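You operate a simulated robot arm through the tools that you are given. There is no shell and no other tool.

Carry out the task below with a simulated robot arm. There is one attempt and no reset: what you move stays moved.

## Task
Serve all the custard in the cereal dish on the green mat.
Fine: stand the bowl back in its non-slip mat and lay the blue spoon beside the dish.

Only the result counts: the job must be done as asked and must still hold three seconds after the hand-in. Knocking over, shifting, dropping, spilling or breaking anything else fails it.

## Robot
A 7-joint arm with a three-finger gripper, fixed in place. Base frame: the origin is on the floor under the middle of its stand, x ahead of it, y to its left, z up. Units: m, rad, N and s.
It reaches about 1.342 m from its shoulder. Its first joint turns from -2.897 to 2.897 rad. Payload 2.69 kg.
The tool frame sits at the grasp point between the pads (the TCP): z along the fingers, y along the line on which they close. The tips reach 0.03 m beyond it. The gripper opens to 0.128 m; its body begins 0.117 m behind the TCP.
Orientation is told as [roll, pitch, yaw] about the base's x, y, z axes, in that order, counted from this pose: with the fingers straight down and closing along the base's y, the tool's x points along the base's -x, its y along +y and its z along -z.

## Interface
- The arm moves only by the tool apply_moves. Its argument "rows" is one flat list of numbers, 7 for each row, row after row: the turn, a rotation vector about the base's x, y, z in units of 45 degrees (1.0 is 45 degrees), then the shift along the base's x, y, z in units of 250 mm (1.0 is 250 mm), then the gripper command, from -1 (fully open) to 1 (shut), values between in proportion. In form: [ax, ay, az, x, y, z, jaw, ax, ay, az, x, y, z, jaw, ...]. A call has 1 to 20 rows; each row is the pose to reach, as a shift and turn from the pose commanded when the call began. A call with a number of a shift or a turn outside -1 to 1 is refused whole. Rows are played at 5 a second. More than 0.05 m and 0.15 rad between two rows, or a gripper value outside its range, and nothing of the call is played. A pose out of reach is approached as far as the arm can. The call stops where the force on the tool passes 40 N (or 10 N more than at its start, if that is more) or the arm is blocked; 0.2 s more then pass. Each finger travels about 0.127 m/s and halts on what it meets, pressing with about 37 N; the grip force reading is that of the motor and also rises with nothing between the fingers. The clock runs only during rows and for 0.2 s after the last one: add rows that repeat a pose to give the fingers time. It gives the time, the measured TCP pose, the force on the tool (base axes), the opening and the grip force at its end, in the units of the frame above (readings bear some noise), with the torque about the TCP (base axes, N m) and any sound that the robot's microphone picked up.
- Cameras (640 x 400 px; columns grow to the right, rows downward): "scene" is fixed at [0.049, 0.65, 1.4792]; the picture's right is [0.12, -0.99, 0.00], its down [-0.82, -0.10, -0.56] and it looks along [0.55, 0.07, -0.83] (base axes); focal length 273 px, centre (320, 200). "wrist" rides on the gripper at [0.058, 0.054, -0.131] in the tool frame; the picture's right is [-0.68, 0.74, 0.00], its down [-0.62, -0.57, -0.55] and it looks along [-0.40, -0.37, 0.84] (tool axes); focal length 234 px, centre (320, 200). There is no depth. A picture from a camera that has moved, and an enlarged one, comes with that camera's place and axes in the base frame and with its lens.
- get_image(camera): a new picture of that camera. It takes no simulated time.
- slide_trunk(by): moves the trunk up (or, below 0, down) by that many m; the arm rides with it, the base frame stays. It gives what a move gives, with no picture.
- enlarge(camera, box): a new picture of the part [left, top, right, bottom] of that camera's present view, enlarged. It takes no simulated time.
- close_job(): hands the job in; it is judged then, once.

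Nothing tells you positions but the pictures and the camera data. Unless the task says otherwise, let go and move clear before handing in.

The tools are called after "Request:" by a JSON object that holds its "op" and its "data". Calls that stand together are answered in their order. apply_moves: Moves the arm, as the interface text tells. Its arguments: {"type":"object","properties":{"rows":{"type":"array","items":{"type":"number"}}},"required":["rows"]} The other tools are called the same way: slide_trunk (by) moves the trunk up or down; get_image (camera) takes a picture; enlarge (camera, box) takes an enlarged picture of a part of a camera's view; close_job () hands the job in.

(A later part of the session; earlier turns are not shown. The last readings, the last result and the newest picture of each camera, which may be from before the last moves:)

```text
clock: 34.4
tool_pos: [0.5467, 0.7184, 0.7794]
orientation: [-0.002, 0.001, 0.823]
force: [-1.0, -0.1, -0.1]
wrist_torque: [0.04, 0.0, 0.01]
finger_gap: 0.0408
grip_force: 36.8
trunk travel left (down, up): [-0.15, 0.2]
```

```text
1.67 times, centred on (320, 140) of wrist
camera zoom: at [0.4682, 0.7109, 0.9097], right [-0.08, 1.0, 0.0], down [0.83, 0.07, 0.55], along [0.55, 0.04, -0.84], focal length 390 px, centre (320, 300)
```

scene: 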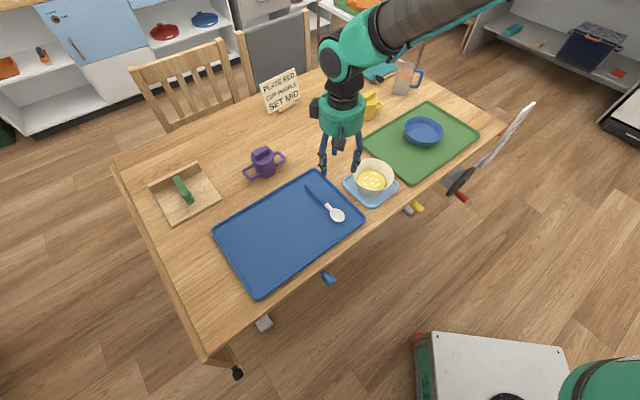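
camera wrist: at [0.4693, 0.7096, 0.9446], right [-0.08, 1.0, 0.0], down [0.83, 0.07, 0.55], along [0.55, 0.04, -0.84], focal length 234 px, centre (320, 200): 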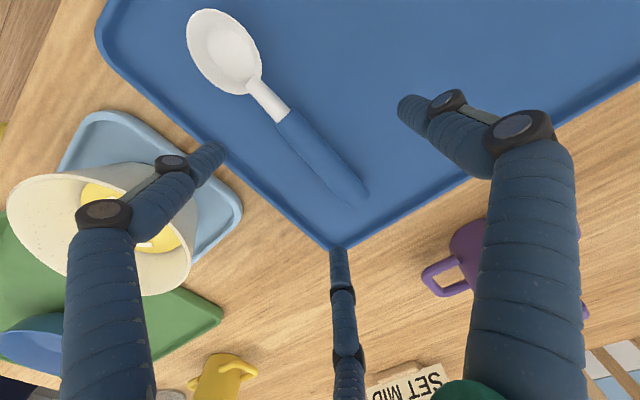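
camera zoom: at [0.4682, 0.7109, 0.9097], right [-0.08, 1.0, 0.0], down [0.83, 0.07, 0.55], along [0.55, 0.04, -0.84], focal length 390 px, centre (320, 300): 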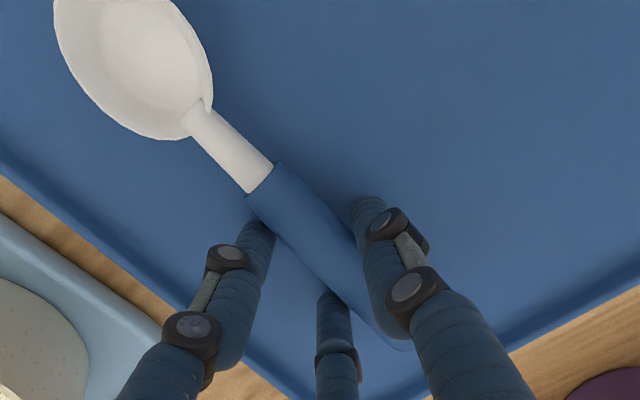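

The spoon handle is gripped. I'll lift it, carry it high past the custard bowl keeping its orientation, and hover over the green mat beside the dish.

Request:
{"op": "apply_moves", "data": {"rows": [0, 0, 0, 0, 0, 0.06, 1, 0, 0, 0, 0, 0, 0.16, 1, 0, 0, 0, 0, 0, 0.3, 1, 0, 0, 0, 0, 0, 0.44, 1, 0, 0, 0, 0.04, -0.04, 0.54, 1, 0, 0, 0, 0.14, -0.14, 0.56, 1, 0, 0, 0, 0.25, -0.25, 0.56, 1, 0, 0, 0, 0.36, -0.36, 0.56, 1, 0, 0, 0, 0.47, -0.47, 0.56, 1, 0, 0, 0, 0.58, -0.58, 0.56, 1, 0, 0, 0, 0.69, -0.69, 0.56, 1, 0, 0, 0, 0.8, -0.8, 0.56, 1, 0, 0, 0, 0.9, -0.9, 0.54, 1, 0, 0, 0, 0.968, -0.976, 0.5, 1, 0, 0, 0, 0.968, -0.976, 0.42, 1, 0, 0, 0, 0.968, -0.976, 0.36, 1, 0, 0, 0, 0.968, -0.976, 0.36, 1]}}

Request:
{"op": "get_image", "data": {"camera": "scene"}}

Request:
{"op": "get_image", "data": {"camera": "wrist"}}

Request:
{"op": "enlarge", "data": {"camera": "scene", "box": [340, 70, 500, 190]}}

```text
clock: 38.0
tool_pos: [0.7898, 0.4756, 0.8695]
orientation: [-0.001, 0.0, 0.824]
force: [-0.5, 0.4, -0.8]
wrist_torque: [0.01, 0.03, -0.01]
finger_gap: 0.0402
grip_force: 37.4
trunk travel left (down, up): [-0.15, 0.2]
```

```text
taken
```

scene: 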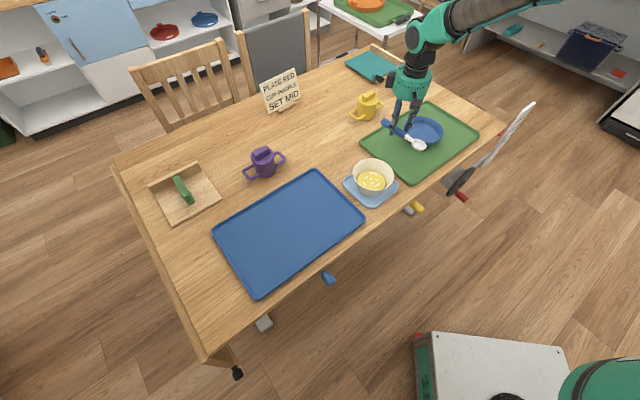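

```text
taken
camera wrist: at [0.7101, 0.468, 0.9996], right [-0.08, 1.0, 0.0], down [0.83, 0.07, 0.55], along [0.55, 0.04, -0.84], focal length 234 px, centre (320, 200)
```

wrist: 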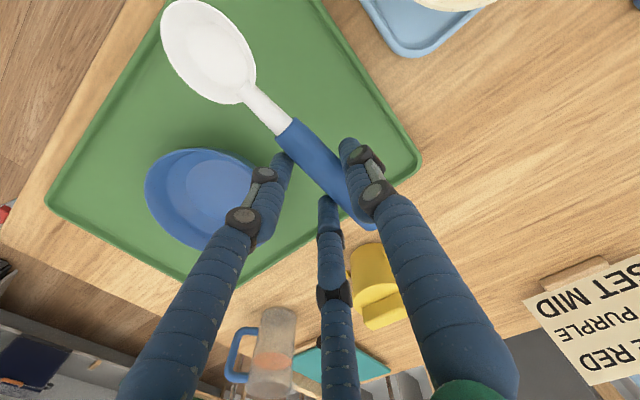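

```text
3.33 times, centred on (420, 130) of scene
camera zoom: at [0.049, 0.65, 1.4792], right [0.12, -0.99, 0.0], down [-0.82, -0.1, -0.56], along [0.55, 0.07, -0.83], focal length 910 px, centre (-13, 433)
```

zoom: 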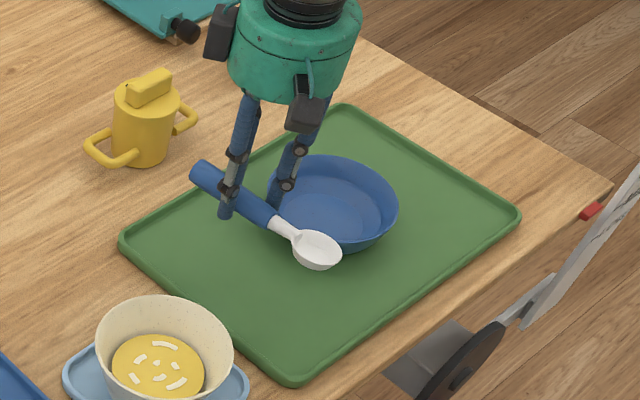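

The spoon is level beside the dish and inside the mat outline. I'll lower it to just above the height it was picked up at.

Request:
{"op": "apply_moves", "data": {"rows": [0, 0, 0, 0, 0, -0.1, 1, 0, 0, 0, 0, 0, -0.2, 1, 0, 0, 0, 0, 0, -0.28, 1, 0, 0, 0, 0, 0, -0.32, 1, 0, 0, 0, 0, 0, -0.345, 1, 0, 0, 0, 0, 0, -0.35, 1, 0, 0, 0, 0, 0, -0.354, 1, 0, 0, 0, 0, 0, -0.354, 1]}}

Request:
{"op": "enlarge", "data": {"camera": "scene", "box": [340, 70, 500, 190]}}

Request:
{"op": "get_image", "data": {"camera": "wrist"}}

```text
clock: 39.8
tool_pos: [0.7888, 0.4745, 0.7801]
orientation: [0.0, -0.001, 0.823]
force: [0.1, -0.3, -0.3]
wrist_torque: [0.05, -0.03, -0.01]
finger_gap: 0.0406
grip_force: 36.8
trunk travel left (down, up): [-0.15, 0.2]
```

```text
3.33 times, centred on (420, 130) of scene
camera zoom: at [0.049, 0.65, 1.4792], right [0.12, -0.99, 0.0], down [-0.82, -0.1, -0.56], along [0.55, 0.07, -0.83], focal length 910 px, centre (-13, 433)
```

zoom: 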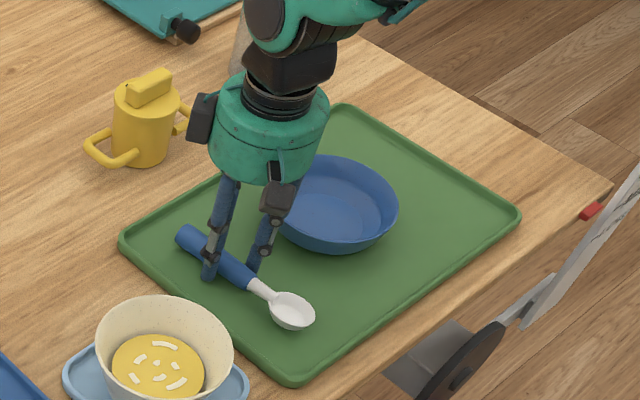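

```text
taken
camera wrist: at [0.7097, 0.4672, 0.9115], right [-0.08, 1.0, 0.0], down [0.83, 0.07, 0.55], along [0.55, 0.04, -0.84], focal length 234 px, centre (320, 200)
```

wrist: 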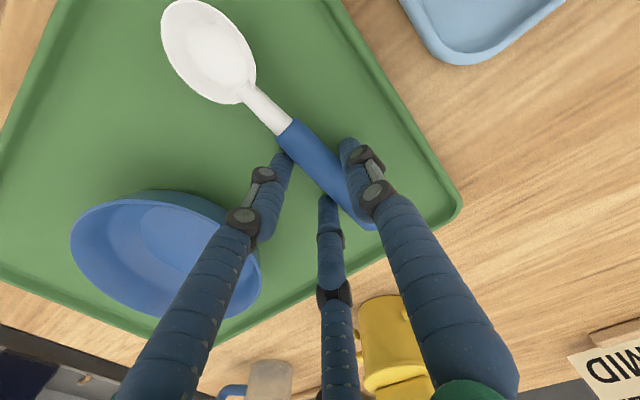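

Request:
{"op": "apply_moves", "data": {"rows": [0, 0, 0, 0, 0, -0.004, 1, 0, 0, 0, 0, 0, -0.007, 1, 0, 0, 0, 0, 0, -0.007, 1]}}

```text
clock: 40.6
tool_pos: [0.7883, 0.474, 0.7784]
orientation: [0.0, 0.001, 0.822]
force: [0.2, -0.2, -1.0]
wrist_torque: [-0.02, -0.06, -0.02]
finger_gap: 0.0406
grip_force: 36.8
trunk travel left (down, up): [-0.15, 0.2]
```

Request:
{"op": "apply_moves", "data": {"rows": [0, 0, 0, 0, 0, -0.003, 1, 0, 0, 0, 0, 0, -0.006, 1, 0, 0, 0, 0, 0, -0.006, 1]}}

```text
clock: 41.4
tool_pos: [0.7883, 0.4732, 0.7776]
orientation: [0.001, -0.004, 0.821]
force: [-2.3, 1.5, 12.6]
wrist_torque: [-0.12, 0.46, 0.0]
finger_gap: 0.0405
grip_force: 37.2
trunk travel left (down, up): [-0.15, 0.2]
```

The spoon has touched down, with about 12 N of upward force. I'll open gently and then rise straight up.

Request:
{"op": "apply_moves", "data": {"rows": [0, 0, 0, 0, 0, 0, 0.35, 0, 0, 0, 0, 0, 0, 0.25, 0, 0, 0, 0, 0, 0, 0.1, 0, 0, 0, 0, 0, 0, -0.1, 0, 0, 0, 0, 0, 0, -0.25, 0, 0, 0, 0, 0, 0, -0.25]}}

Request:
{"op": "get_image", "data": {"camera": "wrist"}}

Request:
{"op": "apply_moves", "data": {"rows": [0, 0, 0, 0, 0, 0.06, -0.25, 0, 0, 0, 0, 0, 0.14, -0.25, 0, 0, 0, 0, 0, 0.26, -0.25, 0, 0, 0, 0, 0, 0.4, -0.25, 0, 0, 0, 0, 0, 0.5, -0.25, 0, 0, 0, 0, 0, 0.5, -0.25]}}

Request:
{"op": "get_image", "data": {"camera": "wrist"}}

Request:
{"op": "enlarge", "data": {"camera": "scene", "box": [340, 70, 500, 190]}}

```text
clock: 42.8
tool_pos: [0.7884, 0.4733, 0.7767]
orientation: [0.0, -0.001, 0.821]
force: [-0.4, 0.8, 0.0]
wrist_torque: [0.0, 0.0, 0.0]
finger_gap: 0.0798
grip_force: 0.0
trunk travel left (down, up): [-0.15, 0.2]
```

```text
taken
camera wrist: at [0.7102, 0.4668, 0.9078], right [-0.08, 1.0, 0.0], down [0.83, 0.07, 0.55], along [0.55, 0.04, -0.84], focal length 234 px, centre (320, 200)
```

wrist: 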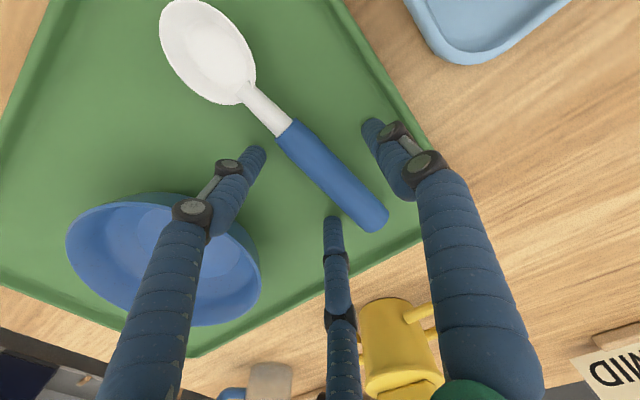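

```text
clock: 44.2
tool_pos: [0.7889, 0.4741, 0.903]
orientation: [-0.001, 0.0, 0.823]
force: [0.8, -1.0, 0.1]
wrist_torque: [0.02, -0.03, -0.02]
finger_gap: 0.0803
grip_force: 0.0
trunk travel left (down, up): [-0.15, 0.2]
```

```text
taken
camera wrist: at [0.7099, 0.4666, 1.0333], right [-0.08, 1.0, 0.0], down [0.83, 0.07, 0.55], along [0.55, 0.04, -0.84], focal length 234 px, centre (320, 200)
```

wrist: 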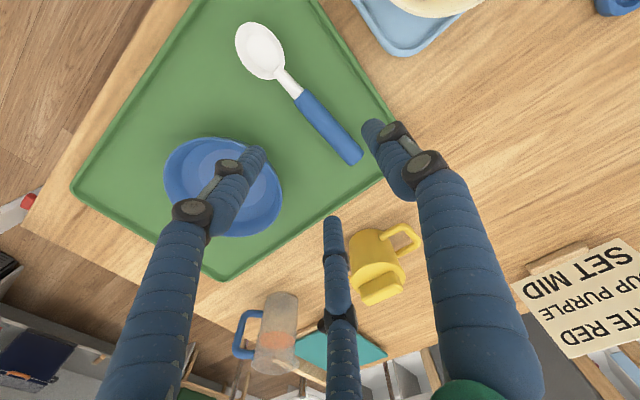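

```text
3.33 times, centred on (420, 130) of scene
camera zoom: at [0.049, 0.65, 1.4792], right [0.12, -0.99, 0.0], down [-0.82, -0.1, -0.56], along [0.55, 0.07, -0.83], focal length 910 px, centre (-13, 433)
```

zoom: 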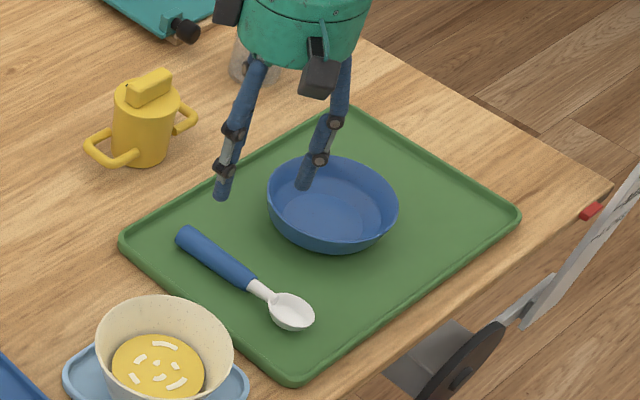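

The spoon now lies on the green mat beside the dish. Next is the custard bowl: I'll undo the yaw and go to a hover on its -y side.

Request:
{"op": "apply_moves", "data": {"rows": [0, 0, -0.1, 0, 0, 0.1, -0.25, 0, 0, -0.2, -0.05, -0.02, 0.2, -0.25, 0, 0, -0.3, -0.12, -0.04, 0.2, -0.25, 0, 0, -0.4, -0.2, -0.06, 0.2, -0.25, 0, 0, -0.5, -0.28, -0.08, 0.2, -0.1, 0, 0, -0.6, -0.36, -0.1, 0.2, 0, 0, 0, -0.7, -0.44, -0.12, 0.2, 0.1, 0, 0, -0.8, -0.52, -0.14, 0.2, 0.1, 0, 0, -0.9, -0.6, -0.15, 0.2, 0.1, 0, 0, -1, -0.68, -0.16, 0.2, 0.1, 0, 0, -1, -0.7, -0.16, 0.2, 0.1]}}

Request:
{"op": "apply_moves", "data": {"rows": [0, 0, -0.047, 0, 0, 0, 0.1, 0, 0, -0.047, 0, 0, 0, 0.1]}}

Request:
{"op": "apply_moves", "data": {"rows": [0.1, 0, 0, 0, 0, -0.02, 0.1, 0.2, 0, 0, 0, 0, -0.04, 0.1, 0.3, 0, 0, 0, 0, -0.06, 0.1, 0.4, 0, 0, 0, 0, -0.08, 0.1, 0.5, 0, 0, 0, 0, -0.1, 0.1, 0.6, 0, 0, 0, 0, -0.12, 0.1, 0.622, 0, 0, 0, 0, -0.12, 0.1, 0.622, 0, 0, 0, 0, -0.12, 0.1]}}

Request:
{"op": "get_image", "data": {"camera": "wrist"}}

Request:
{"op": "get_image", "data": {"camera": "scene"}}

```text
clock: 46.6
tool_pos: [0.6158, 0.435, 0.9522]
orientation: [0.001, -0.001, 0.036]
force: [-0.2, 0.4, -0.7]
wrist_torque: [-0.02, -0.03, 0.02]
finger_gap: 0.0577
grip_force: 0.0
trunk travel left (down, up): [-0.15, 0.2]
```

```text
clock: 47.2
tool_pos: [0.6146, 0.4358, 0.9524]
orientation: [0.002, 0.0, 0.001]
force: [-0.2, -0.6, -0.3]
wrist_torque: [0.02, -0.03, 0.0]
finger_gap: 0.0577
grip_force: 0.0
trunk travel left (down, up): [-0.15, 0.2]
```

```text
clock: 49.0
tool_pos: [0.6143, 0.433, 0.9211]
orientation: [0.49, 0.0, 0.0]
force: [0.0, 0.2, 0.4]
wrist_torque: [0.03, 0.03, 0.0]
finger_gap: 0.0574
grip_force: 0.1
trunk travel left (down, up): [-0.15, 0.2]
```

```text
taken
camera wrist: at [0.5558, 0.4194, 1.0628], right [0.68, 0.65, 0.35], down [0.62, -0.76, 0.22], along [0.4, 0.07, -0.91], focal length 234 px, centre (320, 200)
```

wrist: 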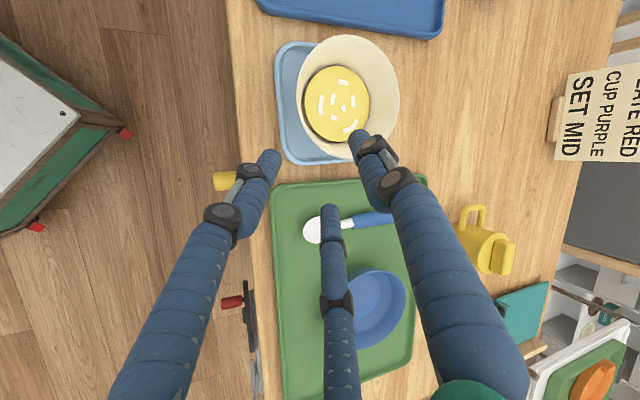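

```text
taken
```

scene: 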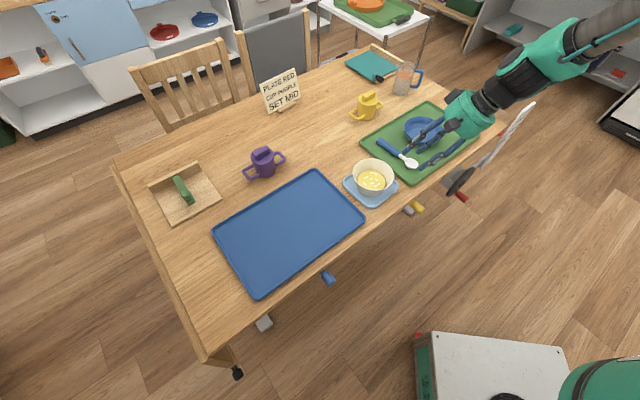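

Request:
{"op": "enlarge", "data": {"camera": "wrist", "box": [260, 20, 420, 180]}}

Request:
{"op": "enlarge", "data": {"camera": "scene", "box": [330, 145, 410, 215]}}

```text
2.50 times, centred on (340, 100) of wrist
camera zoom: at [0.5558, 0.4194, 1.0628], right [0.68, 0.65, 0.35], down [0.62, -0.76, 0.22], along [0.4, 0.07, -0.91], focal length 585 px, centre (270, 450)
```

zoom: 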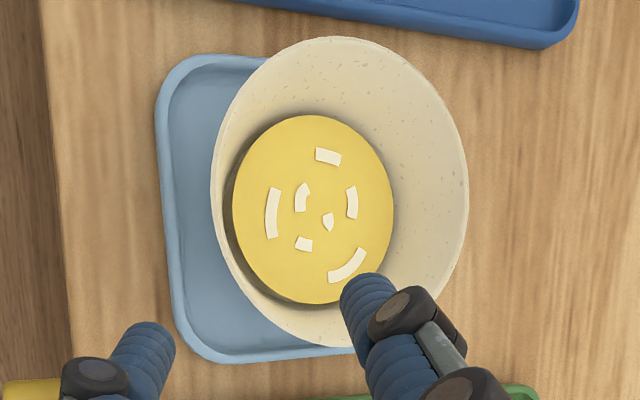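

```text
5.71 times, centred on (370, 180) of scene
camera zoom: at [0.049, 0.65, 1.4792], right [0.12, -0.99, 0.0], down [-0.82, -0.1, -0.56], along [0.55, 0.07, -0.83], focal length 1560 px, centre (34, 314)
```

zoom: 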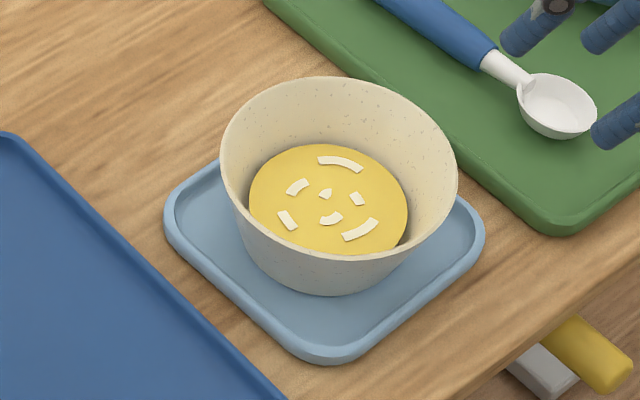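

The bowl rim fits a centre of (0.6165, 0.550) with radius about 0.067 at z ≈ 0.802. I'll descend along the wall slope towards the pinch point at (0.6165, 0.484).

Request:
{"op": "apply_moves", "data": {"rows": [0, 0, 0, 0.007, 0.02, -0.07, 0.1, 0, 0, 0, 0.014, 0.04, -0.15, 0.1, 0, 0, 0, 0.014, 0.064, -0.222, 0.1, 0, 0, 0, 0.014, 0.09, -0.27, 0.1, 0, 0, 0, 0.014, 0.116, -0.32, 0.1, 0, 0, 0, 0.014, 0.116, -0.32, 0.1]}}

Request:
{"op": "get_image", "data": {"camera": "wrist"}}

Request:
{"op": "enlarge", "data": {"camera": "wrist", "box": [240, 40, 420, 200]}}

Request:
{"op": "enlarge", "data": {"camera": "scene", "box": [330, 135, 430, 215]}}

```text
clock: 50.4
tool_pos: [0.6178, 0.4633, 0.8412]
orientation: [0.488, 0.002, -0.001]
force: [-0.4, 0.9, 0.1]
wrist_torque: [0.03, 0.01, 0.02]
finger_gap: 0.0574
grip_force: 0.1
trunk travel left (down, up): [-0.15, 0.2]
```

```text
taken
camera wrist: at [0.5591, 0.4487, 0.9826], right [0.68, 0.65, 0.35], down [0.62, -0.76, 0.22], along [0.4, 0.06, -0.91], focal length 234 px, centre (320, 200)
```

wrist: 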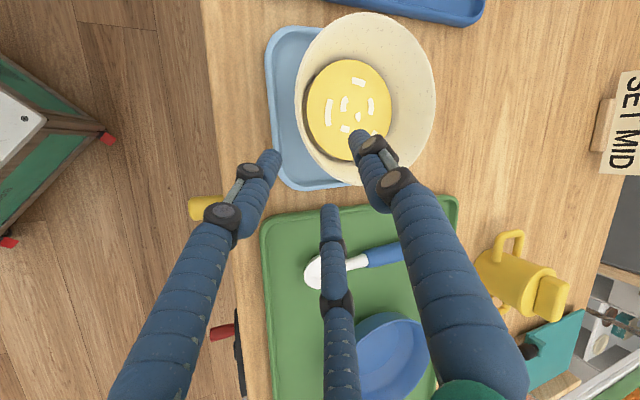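

```text
2.50 times, centred on (330, 120) of wrist
camera zoom: at [0.5591, 0.4487, 0.9826], right [0.68, 0.65, 0.35], down [0.62, -0.76, 0.22], along [0.4, 0.06, -0.91], focal length 585 px, centre (295, 400)
```

zoom: 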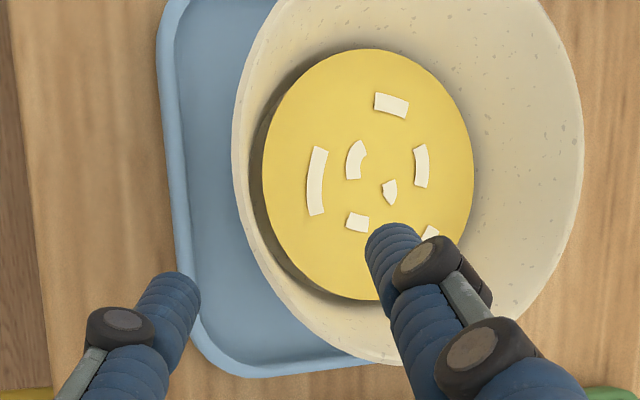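

```text
5.00 times, centred on (380, 175) of scene
camera zoom: at [0.049, 0.65, 1.4792], right [0.12, -0.99, 0.0], down [-0.82, -0.1, -0.56], along [0.55, 0.07, -0.83], focal length 1366 px, centre (20, 325)
```

zoom: 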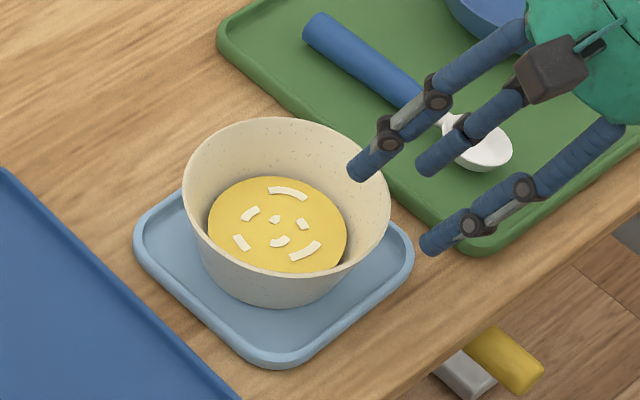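

Request:
{"op": "apply_moves", "data": {"rows": [0, 0, 0, -0.002, 0.02, -0.038, 0.1, 0, 0, 0, -0.004, 0.043, -0.08, 0.1, 0, 0, 0, -0.005, 0.065, -0.122, 0.1, 0, 0, 0, -0.005, 0.065, -0.122, 0.1]}}

Request:
{"op": "enlarge", "data": {"camera": "wrist", "box": [240, 40, 420, 200]}}

Request:
{"op": "enlarge", "data": {"camera": "scene", "box": [330, 135, 430, 215]}}

```text
clock: 51.4
tool_pos: [0.6158, 0.4788, 0.8122]
orientation: [0.489, -0.001, 0.0]
force: [-0.3, 1.5, -0.7]
wrist_torque: [-0.02, 0.0, 0.0]
finger_gap: 0.0576
grip_force: 0.0
trunk travel left (down, up): [-0.15, 0.2]
```

```text
2.50 times, centred on (330, 120) of wrist
camera zoom: at [0.5575, 0.4646, 0.9528], right [0.68, 0.65, 0.35], down [0.62, -0.76, 0.22], along [0.4, 0.06, -0.91], focal length 585 px, centre (295, 400)
```

zoom: 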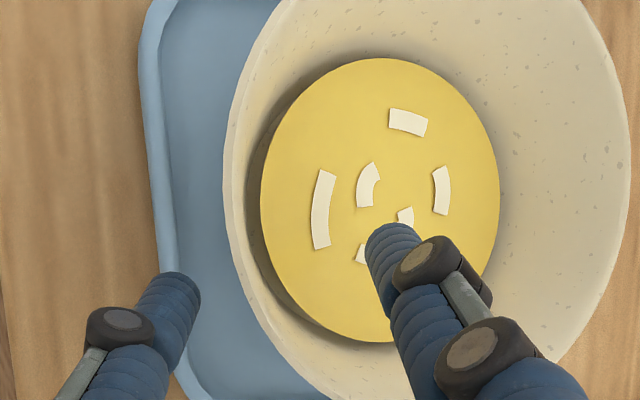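

```text
5.00 times, centred on (380, 175) of scene
camera zoom: at [0.049, 0.65, 1.4792], right [0.12, -0.99, 0.0], down [-0.82, -0.1, -0.56], along [0.55, 0.07, -0.83], focal length 1366 px, centre (20, 325)
```

zoom: 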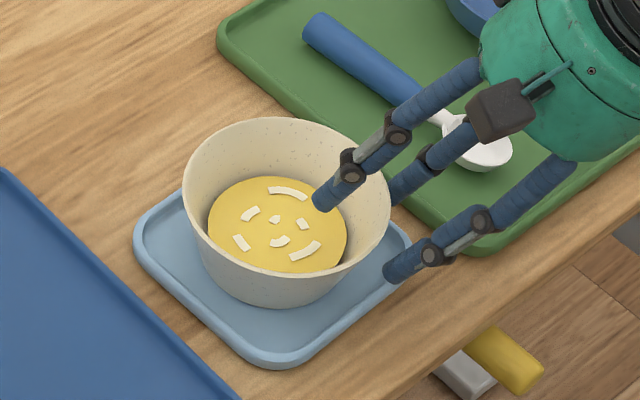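

The inner finger sits above the custard and the other two are outside the wall. I'll close slowly.

Request:
{"op": "apply_moves", "data": {"rows": [0, 0, 0, 0, 0, 0, 0.3, 0, 0, 0, 0, 0, 0, 0.45, 0, 0, 0, 0, 0, 0, 0.6, 0, 0, 0, 0, 0, 0, 0.75, 0, 0, 0, 0, 0, 0, 0.9, 0, 0, 0, 0, 0, 0, 1, 0, 0, 0, 0, 0, 0, 1, 0, 0, 0, 0, 0, 0, 1]}}

Request:
{"op": "enlarge", "data": {"camera": "wrist", "box": [240, 40, 420, 200]}}

Request:
{"op": "enlarge", "data": {"camera": "scene", "box": [330, 135, 430, 215]}}

```text
clock: 53.2
tool_pos: [0.6155, 0.4784, 0.8115]
orientation: [0.489, 0.0, 0.0]
force: [3.3, -6.7, 7.7]
wrist_torque: [-0.5, -0.14, -0.07]
finger_gap: 0.0184
grip_force: 37.3
trunk travel left (down, up): [-0.15, 0.2]
```

```text
2.50 times, centred on (330, 120) of wrist
camera zoom: at [0.5576, 0.4641, 0.9534], right [0.68, 0.65, 0.35], down [0.62, -0.76, 0.22], along [0.4, 0.07, -0.91], focal length 585 px, centre (295, 400)
```

zoom: 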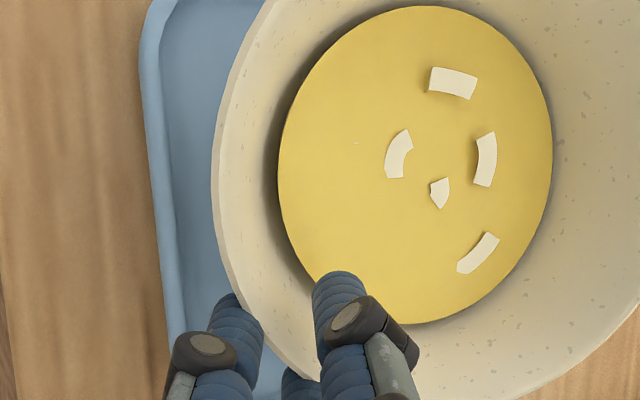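

```text
5.00 times, centred on (380, 175) of scene
camera zoom: at [0.049, 0.65, 1.4792], right [0.12, -0.99, 0.0], down [-0.82, -0.1, -0.56], along [0.55, 0.07, -0.83], focal length 1366 px, centre (20, 325)
```

zoom: 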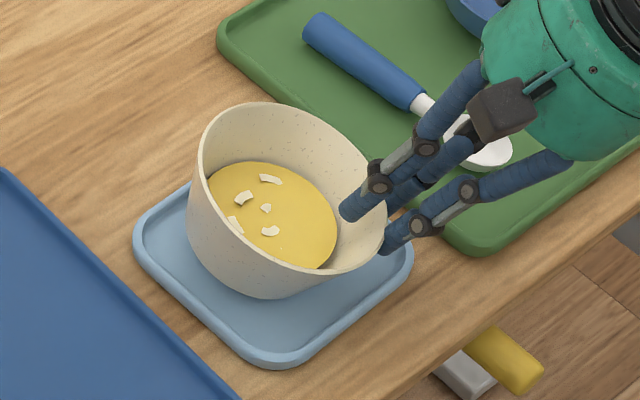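

Closing has tilted the bowl slightly, with the far side raised, because the wall near the rim is steeper than my lean. The custard is still contained and the grip is firm, so I'll lift a little, then level the bowl by reducing the lean.

Request:
{"op": "apply_moves", "data": {"rows": [0, 0, 0, 0, 0, 0.02, 1, 0, 0, 0, 0, 0, 0.04, 1, 0, 0, 0, 0, 0, 0.07, 1, 0, 0, 0, 0, 0, 0.1, 1, 0, 0, 0, 0, 0, 0.1, 1]}}

Request:
{"op": "get_image", "data": {"camera": "wrist"}}

Request:
{"op": "enlarge", "data": {"camera": "scene", "box": [330, 135, 430, 215]}}

```text
clock: 54.4
tool_pos: [0.6164, 0.4809, 0.8369]
orientation: [0.489, -0.001, 0.0]
force: [-0.9, 0.0, -3.8]
wrist_torque: [-0.3, -0.01, -0.01]
finger_gap: 0.0163
grip_force: 37.1
trunk travel left (down, up): [-0.15, 0.2]
```

```text
taken
camera wrist: at [0.5578, 0.4649, 0.9779], right [0.68, 0.65, 0.35], down [0.62, -0.76, 0.22], along [0.4, 0.06, -0.91], focal length 234 px, centre (320, 200)
```

wrist: 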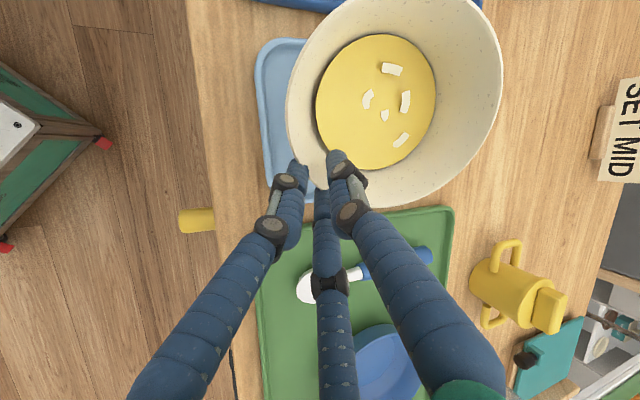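

```text
5.00 times, centred on (380, 175) of scene
camera zoom: at [0.049, 0.65, 1.4792], right [0.12, -0.99, 0.0], down [-0.82, -0.1, -0.56], along [0.55, 0.07, -0.83], focal length 1366 px, centre (20, 325)
```

zoom: 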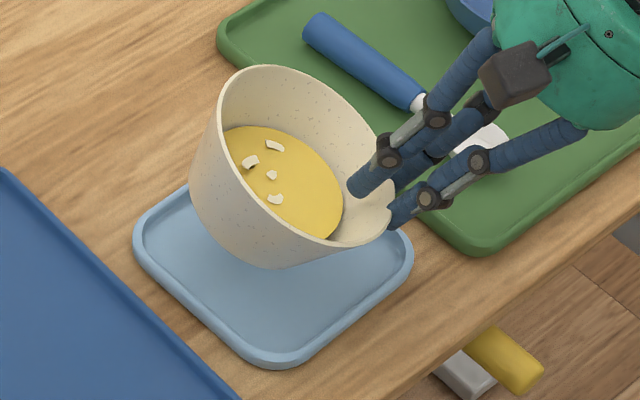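

The bowl is held, at about 3.8 N, but tilted roughly 24° towards the hand. I'll raise it a bit and rotate the hand back to level the bowl in stages.

Request:
{"op": "apply_moves", "data": {"rows": [-0.05, 0, 0, 0, 0, 0.03, 1, -0.1, 0, 0, 0, 0, 0.06, 1, -0.15, 0, 0, 0, 0, 0.09, 1, -0.2, 0, 0, 0, 0, 0.12, 1, -0.25, 0, 0, 0, 0, 0.14, 1, -0.3, 0, 0, 0, 0, 0.16, 1, -0.35, 0, 0, 0, 0, 0.18, 1, -0.35, 0, 0, 0, 0, 0.18, 1]}}

Request:
{"op": "get_image", "data": {"camera": "wrist"}}

Request:
{"op": "enlarge", "data": {"camera": "scene", "box": [330, 115, 430, 195]}}

```text
clock: 56.2
tool_pos: [0.6155, 0.4794, 0.88]
orientation: [0.212, 0.0, -0.001]
force: [0.7, -0.3, -3.7]
wrist_torque: [-0.27, -0.01, -0.02]
finger_gap: 0.0162
grip_force: 36.8
trunk travel left (down, up): [-0.15, 0.2]
```

```text
taken
camera wrist: at [0.5582, 0.5035, 1.0203], right [0.68, 0.72, 0.16], down [0.62, -0.67, 0.42], along [0.4, -0.19, -0.9], focal length 234 px, centre (320, 200)
```

wrist: 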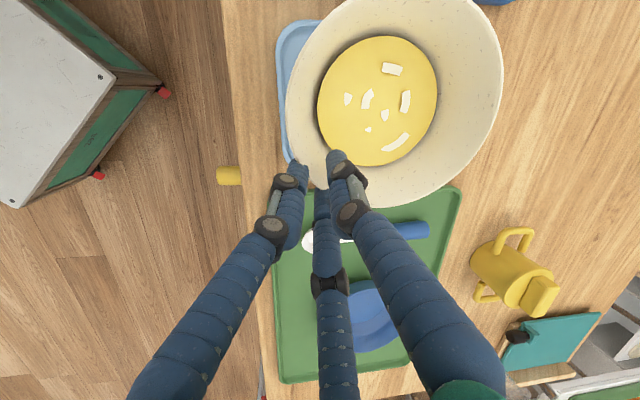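

```text
5.00 times, centred on (380, 155) of scene
camera zoom: at [0.049, 0.65, 1.4792], right [0.12, -0.99, 0.0], down [-0.82, -0.1, -0.56], along [0.55, 0.07, -0.83], focal length 1366 px, centre (20, 425)
```

zoom: 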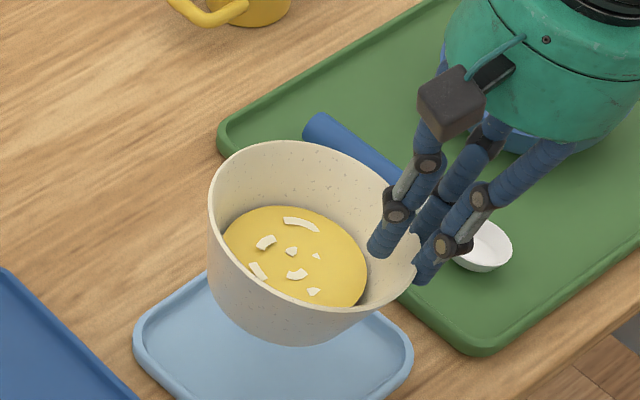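

The bowl is nearly level and the custard has moved back to level like a fluid. I'll finish levelling, then carry it slowly towards the dish.

Request:
{"op": "apply_moves", "data": {"rows": [-0.05, 0, 0, 0, 0, 0.03, 1, -0.1, 0, 0, 0, 0, 0.06, 1, -0.15, 0, 0, 0, 0, 0.1, 1, -0.16, 0, 0, 0, 0, 0.14, 1, -0.16, 0, 0, 0.03, -0.01, 0.16, 1, -0.16, 0, 0, 0.08, -0.03, 0.16, 1, -0.16, 0, 0, 0.15, -0.06, 0.16, 1, -0.16, 0, 0, 0.23, -0.1, 0.16, 1, -0.16, 0, 0, 0.31, -0.14, 0.16, 1, -0.16, 0, 0, 0.39, -0.18, 0.16, 1, -0.16, 0, 0, 0.47, -0.22, 0.16, 1, -0.16, 0, 0, 0.54, -0.25, 0.16, 1, -0.16, 0, 0, 0.59, -0.27, 0.16, 1, -0.16, 0, 0, 0.62, -0.28, 0.16, 1, -0.16, 0, 0, 0.62, -0.28, 0.16, 1]}}

Request:
{"op": "get_image", "data": {"camera": "wrist"}}

Request:
{"op": "enlarge", "data": {"camera": "scene", "box": [330, 70, 470, 180]}}

```text
clock: 59.4
tool_pos: [0.7704, 0.409, 0.9214]
orientation: [0.089, 0.002, 0.0]
force: [0.1, 0.4, -4.7]
wrist_torque: [-0.26, 0.02, 0.03]
finger_gap: 0.0161
grip_force: 36.6
trunk travel left (down, up): [-0.15, 0.2]
```

```text
taken
camera wrist: at [0.7128, 0.4505, 1.0562], right [0.68, 0.73, 0.06], down [0.62, -0.61, 0.5], along [0.4, -0.3, -0.87], focal length 234 px, centre (320, 200)
```

wrist: 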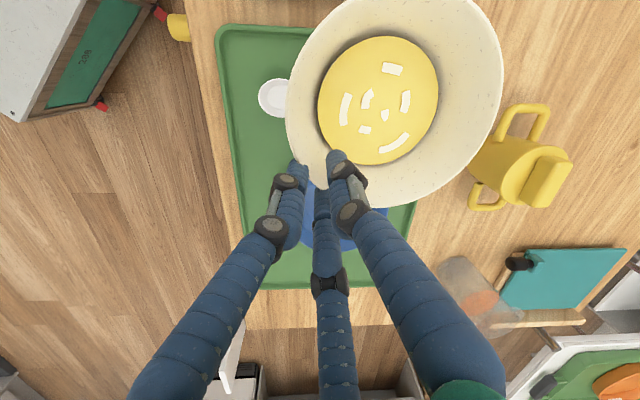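

```text
3.64 times, centred on (400, 125) of scene
camera zoom: at [0.049, 0.65, 1.4792], right [0.12, -0.99, 0.0], down [-0.82, -0.1, -0.56], along [0.55, 0.07, -0.83], focal length 993 px, centre (29, 473)
```

zoom: 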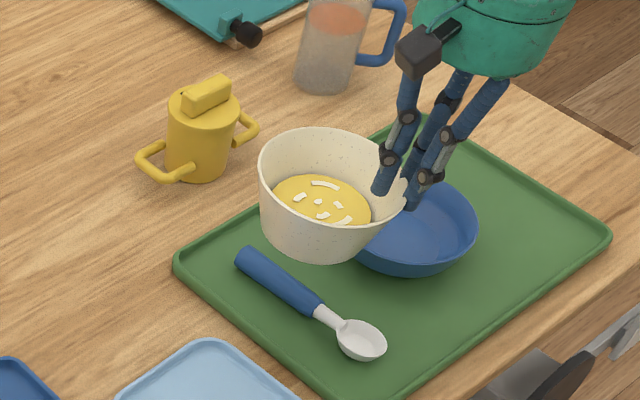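

The bowl is level. I'll continue to the pre-pour position, adding 20° of yaw so the hand stays off the table side during the pour.

Request:
{"op": "apply_moves", "data": {"rows": [0, 0, 0.02, 0.03, -0.012, 0, 1, 0, 0, 0.06, 0.08, -0.033, 0, 1, 0, 0, 0.1, 0.15, -0.062, 0, 1, 0, 0, 0.14, 0.23, -0.096, 0, 1, 0, 0, 0.18, 0.31, -0.129, 0, 1, 0, 0, 0.22, 0.39, -0.162, 0, 1, 0, 0, 0.26, 0.47, -0.195, 0, 1, 0, 0, 0.3, 0.55, -0.229, 0, 1, 0, 0, 0.34, 0.63, -0.262, 0, 1, 0, 0, 0.38, 0.7, -0.291, -0.02, 1, 0, 0, 0.42, 0.76, -0.316, -0.04, 1, 0, 0, 0.444, 0.79, -0.329, -0.06, 1, 0, 0, 0.444, 0.808, -0.336, -0.08, 1, 0, 0, 0.444, 0.808, -0.336, -0.08, 1]}}

Request:
{"op": "get_image", "data": {"camera": "wrist"}}

Request:
{"op": "get_image", "data": {"camera": "scene"}}

Request:
{"op": "enlarge", "data": {"camera": "scene", "box": [350, 60, 490, 170]}}

```text
clock: 62.4
tool_pos: [0.9729, 0.3247, 0.9002]
orientation: [0.086, 0.003, 0.348]
force: [-0.2, 0.9, -5.0]
wrist_torque: [-0.25, -0.08, -0.01]
finger_gap: 0.0161
grip_force: 36.1
trunk travel left (down, up): [-0.15, 0.2]
```

```text
taken
camera wrist: at [0.9042, 0.3441, 1.0357], right [0.39, 0.92, 0.06], down [0.79, -0.36, 0.5], along [0.48, -0.14, -0.87], focal length 234 px, centre (320, 200)
```

wrist: 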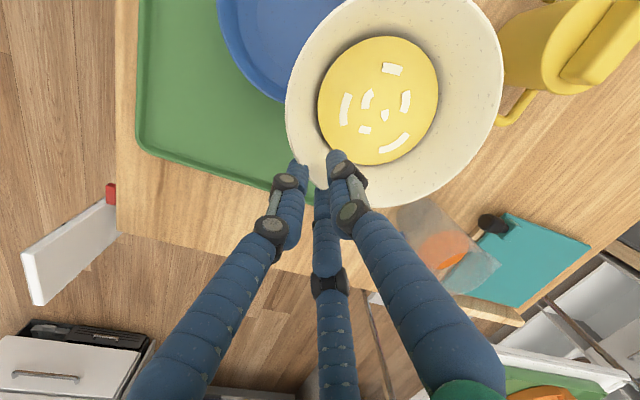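

```text
taken
```

scene: 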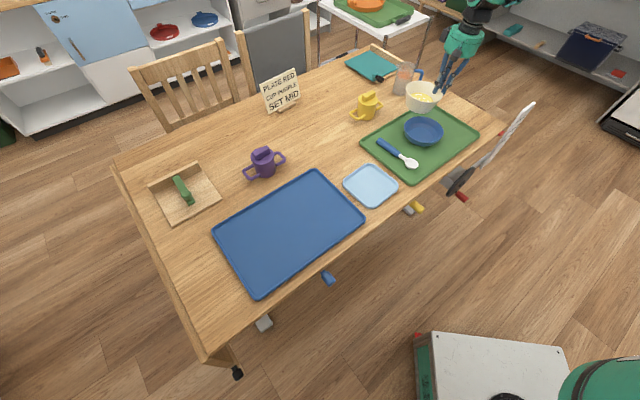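

```text
3.64 times, centred on (420, 115) of scene
camera zoom: at [0.049, 0.65, 1.4792], right [0.12, -0.99, 0.0], down [-0.82, -0.1, -0.56], along [0.55, 0.07, -0.83], focal length 993 px, centre (-44, 509)
```

zoom: 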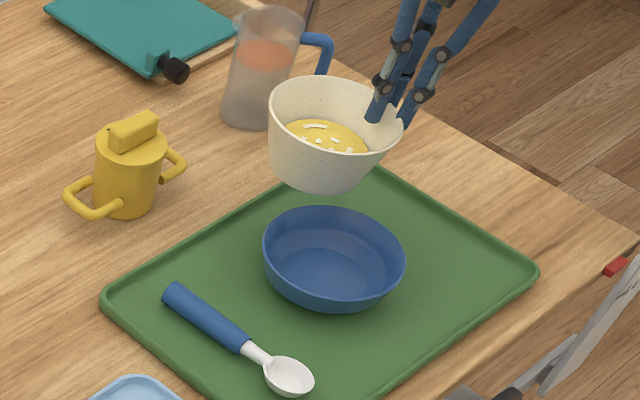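

The bowl's pouring lip is over the dish area, with the bowl centre about 8 cm upstream of the dish centre. I'll start tilting gently to 25° and check.

Request:
{"op": "apply_moves", "data": {"rows": [0.038, -0.1044, 0, -0.0042, -0.0015, 0, 1, 0.076, -0.2089, 0, -0.0103, -0.0038, -0.0006, 1, 0.114, -0.3133, 0, -0.0183, -0.0067, -0.0014, 1, 0.152, -0.4178, 0, -0.028, -0.0103, -0.0024, 1, 0.19, -0.5222, 0, -0.0395, -0.0144, -0.0037, 1, 0.19, -0.5222, 0, -0.0395, -0.0144, -0.0037, 1, 0.19, -0.5222, 0, -0.0395, -0.0144, -0.0037, 1]}}

Request:
{"op": "get_image", "data": {"camera": "wrist"}}

Request:
{"op": "enlarge", "data": {"camera": "scene", "box": [350, 60, 490, 170]}}

```text
clock: 64.0
tool_pos: [0.9641, 0.3204, 0.899]
orientation: [0.086, -0.436, 0.347]
force: [-0.3, -0.1, -3.8]
wrist_torque: [-0.26, -0.01, -0.02]
finger_gap: 0.0162
grip_force: 36.7
trunk travel left (down, up): [-0.15, 0.2]
```

```text
taken
camera wrist: at [0.846, 0.3224, 0.9976], right [0.3, 0.89, 0.34], down [0.54, -0.46, 0.71], along [0.79, -0.03, -0.61], focal length 234 px, centre (320, 200)
```

wrist: 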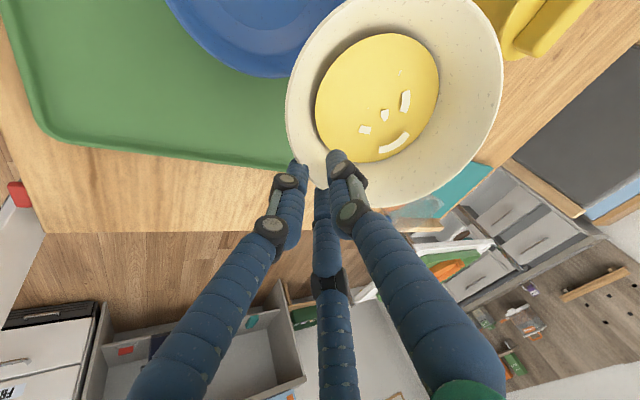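

```text
3.64 times, centred on (420, 115) of scene
camera zoom: at [0.049, 0.65, 1.4792], right [0.12, -0.99, 0.0], down [-0.82, -0.1, -0.56], along [0.55, 0.07, -0.83], focal length 993 px, centre (-44, 509)
```

zoom: 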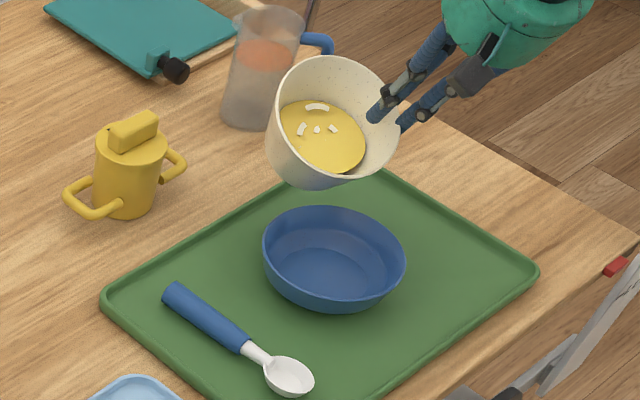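

Request:
{"op": "apply_moves", "data": {"rows": [0.019, -0.0522, 0, -0.0066, -0.0024, -0.0008, 1, 0.038, -0.1044, 0, -0.0132, -0.0048, -0.0016, 1, 0.057, -0.1567, 0, -0.0205, -0.0075, -0.0025, 1, 0.076, -0.2089, 0, -0.0278, -0.0101, -0.0035, 1, 0.095, -0.2611, 0, -0.0357, -0.013, -0.0045, 1, 0.114, -0.3133, 0, -0.0436, -0.0159, -0.0056, 1, 0.114, -0.3133, 0, -0.0436, -0.0159, -0.0056, 1]}}

Request:
{"op": "get_image", "data": {"camera": "wrist"}}

Request:
{"op": "enlarge", "data": {"camera": "scene", "box": [350, 60, 490, 170]}}

```text
clock: 65.6
tool_pos: [0.9522, 0.3173, 0.8998]
orientation: [0.086, -0.698, 0.35]
force: [-0.3, 0.7, -3.3]
wrist_torque: [-0.28, 0.04, -0.01]
finger_gap: 0.0162
grip_force: 36.5
trunk travel left (down, up): [-0.15, 0.2]
```

```text
taken
camera wrist: at [0.815, 0.311, 0.9651], right [0.2, 0.85, 0.48], down [0.35, -0.52, 0.78], along [0.92, 0.02, -0.4], focal length 234 px, centre (320, 200)
```

wrist: 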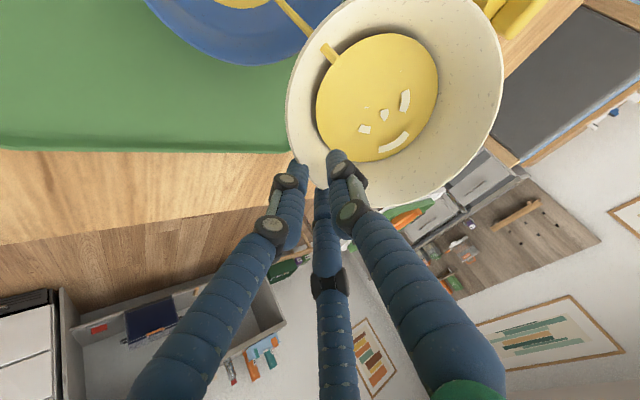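

```text
3.64 times, centred on (420, 115) of scene
camera zoom: at [0.049, 0.65, 1.4792], right [0.12, -0.99, 0.0], down [-0.82, -0.1, -0.56], along [0.55, 0.07, -0.83], focal length 993 px, centre (-44, 509)
```

zoom: 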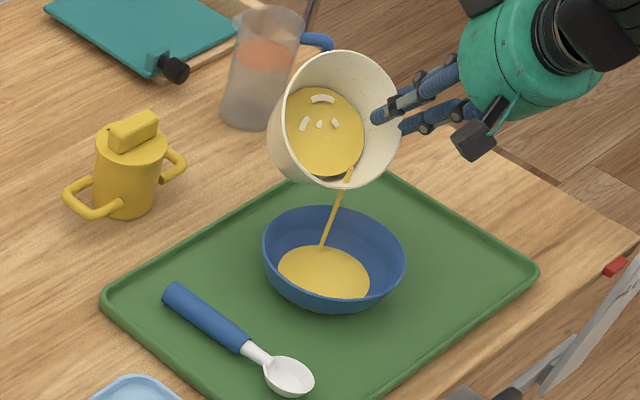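

A thin stream is falling vertically into the dish near its middle. I'll keep tilting slowly with the lip held over the dish.

Request:
{"op": "apply_moves", "data": {"rows": [0.019, -0.0522, 0, -0.0087, -0.0032, -0.0012, 1, 0.038, -0.1044, 0, -0.0173, -0.0063, -0.0024, 1, 0.057, -0.1567, 0, -0.0265, -0.0097, -0.0036, 1, 0.076, -0.2089, 0, -0.0357, -0.013, -0.0049, 1, 0.076, -0.2089, 0, -0.0357, -0.013, -0.0049, 1, 0.076, -0.2089, 0, -0.0357, -0.013, -0.0049, 1]}}

Request:
{"op": "get_image", "data": {"camera": "wrist"}}

Request:
{"op": "enlarge", "data": {"camera": "scene", "box": [350, 60, 490, 170]}}

```text
clock: 67.0
tool_pos: [0.9418, 0.315, 0.8979]
orientation: [0.088, -0.872, 0.348]
force: [-0.4, 0.9, -4.4]
wrist_torque: [-0.26, 0.03, -0.02]
finger_gap: 0.0161
grip_force: 36.9
trunk travel left (down, up): [-0.15, 0.2]
```

```text
taken
camera wrist: at [0.7958, 0.3055, 0.9401], right [0.11, 0.82, 0.56], down [0.22, -0.57, 0.79], along [0.97, 0.04, -0.25], focal length 234 px, centre (320, 200)
```

wrist: 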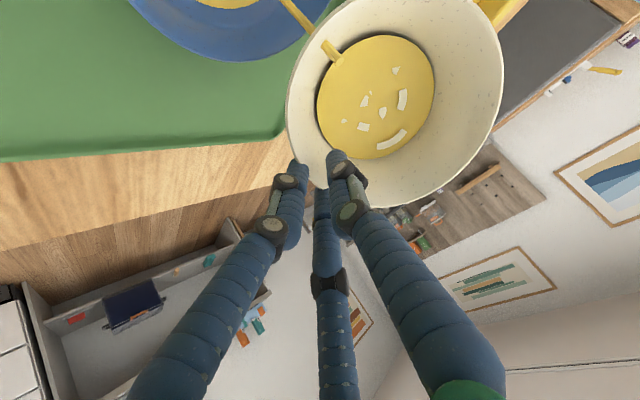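

```text
3.64 times, centred on (420, 115) of scene
camera zoom: at [0.049, 0.65, 1.4792], right [0.12, -0.99, 0.0], down [-0.82, -0.1, -0.56], along [0.55, 0.07, -0.83], focal length 993 px, centre (-44, 509)
```

zoom: 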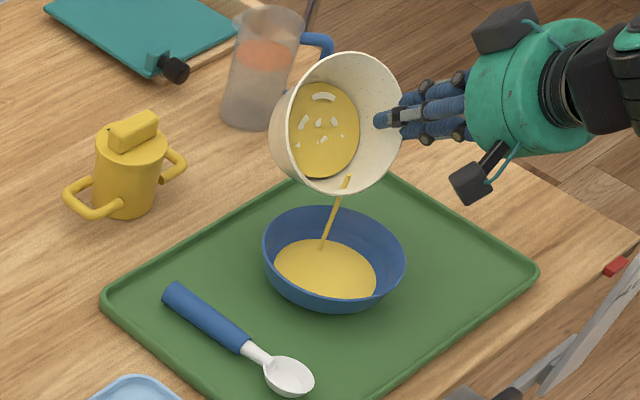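

Request:
{"op": "apply_moves", "data": {"rows": [0.019, -0.0522, 0, -0.0098, -0.0036, -0.0014, 1, 0.038, -0.1044, 0, -0.0196, -0.0071, -0.0028, 1, 0.057, -0.1567, 0, -0.0298, -0.0108, -0.0043, 1, 0.076, -0.2089, 0, -0.0399, -0.0145, -0.0057, 1, 0.076, -0.2089, 0, -0.0399, -0.0145, -0.0057, 1, 0.076, -0.2089, 0, -0.0399, -0.0145, -0.0057, 1, 0.076, -0.2089, 0, -0.0399, -0.0145, -0.0057, 1, 0.076, -0.2089, 0, -0.0399, -0.0145, -0.0057, 1, 0.076, -0.2089, 0, -0.0399, -0.0145, -0.0057, 1]}}

Request:
{"op": "get_image", "data": {"camera": "wrist"}}

Request:
{"op": "enlarge", "data": {"camera": "scene", "box": [350, 60, 490, 170]}}

```text
clock: 69.0
tool_pos: [0.9331, 0.3102, 0.896]
orientation: [0.09, -1.048, 0.35]
force: [-0.8, 0.3, -3.7]
wrist_torque: [-0.26, 0.06, 0.01]
finger_gap: 0.0163
grip_force: 37.1
out of reach, approached as far as the arm can: row 2, 3, 4
trunk travel left (down, up): [-0.15, 0.2]
```

```text
taken
camera wrist: at [0.7822, 0.2997, 0.9135], right [0.01, 0.79, 0.62], down [0.09, -0.62, 0.78], along [1.0, 0.05, -0.08], focal length 234 px, centre (320, 200)
```

wrist: 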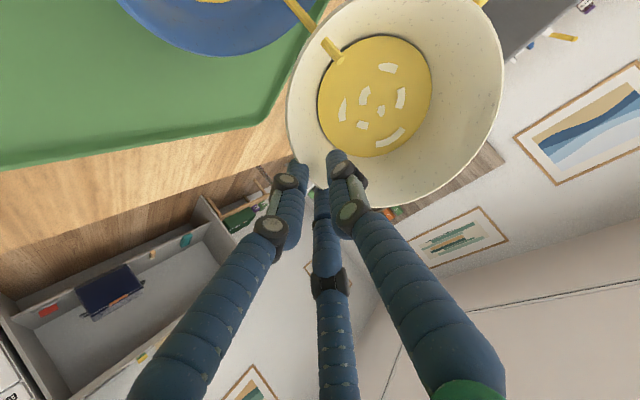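

```text
3.64 times, centred on (420, 115) of scene
camera zoom: at [0.049, 0.65, 1.4792], right [0.12, -0.99, 0.0], down [-0.82, -0.1, -0.56], along [0.55, 0.07, -0.83], focal length 993 px, centre (-44, 509)
```

zoom: 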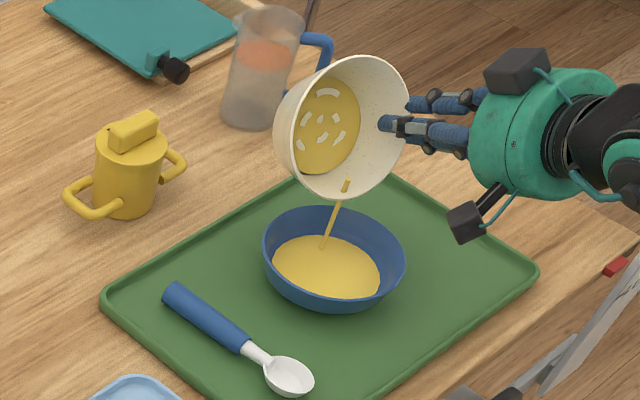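

The pour is working and the measured pose is as commanded, although some rows were flagged as near the reach limit. I'll hold here to see whether the bowl keeps draining at this tilt.

Request:
{"op": "apply_moves", "data": {"rows": [0, 0, 0, 0, 0, 0, 1, 0, 0, 0, 0, 0, 0, 1, 0, 0, 0, 0, 0, 0, 1, 0, 0, 0, 0, 0, 0, 1, 0, 0, 0, 0, 0, 0, 1, 0, 0, 0, 0, 0, 0, 1, 0, 0, 0, 0, 0, 0, 1, 0, 0, 0, 0, 0, 0, 1, 0, 0, 0, 0, 0, 0, 1, 0, 0, 0, 0, 0, 0, 1]}}

Request:
{"op": "get_image", "data": {"camera": "wrist"}}

Request:
{"op": "enlarge", "data": {"camera": "scene", "box": [350, 60, 490, 170]}}

```text
clock: 71.2
tool_pos: [0.9322, 0.3106, 0.8951]
orientation: [0.09, -1.048, 0.349]
force: [-0.4, 0.4, -3.8]
wrist_torque: [-0.22, 0.08, 0.01]
finger_gap: 0.0164
grip_force: 36.9
trunk travel left (down, up): [-0.15, 0.2]
```

```text
taken
camera wrist: at [0.7821, 0.2997, 0.9136], right [0.01, 0.79, 0.62], down [0.09, -0.62, 0.78], along [1.0, 0.05, -0.08], focal length 234 px, centre (320, 200)
```

wrist: 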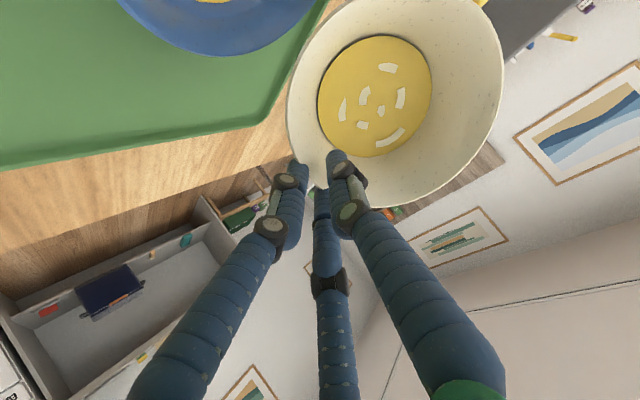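

```text
3.64 times, centred on (420, 115) of scene
camera zoom: at [0.049, 0.65, 1.4792], right [0.12, -0.99, 0.0], down [-0.82, -0.1, -0.56], along [0.55, 0.07, -0.83], focal length 993 px, centre (-44, 509)
```

zoom: 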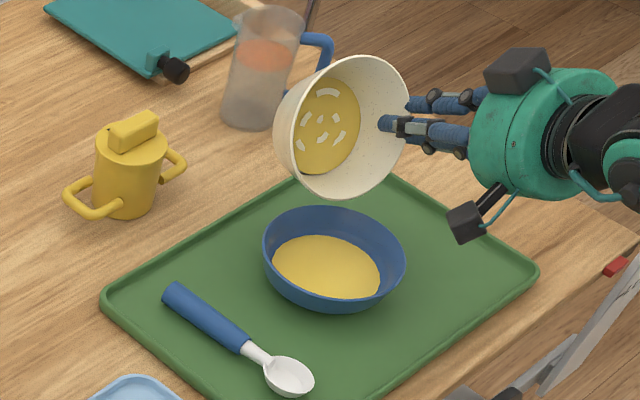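

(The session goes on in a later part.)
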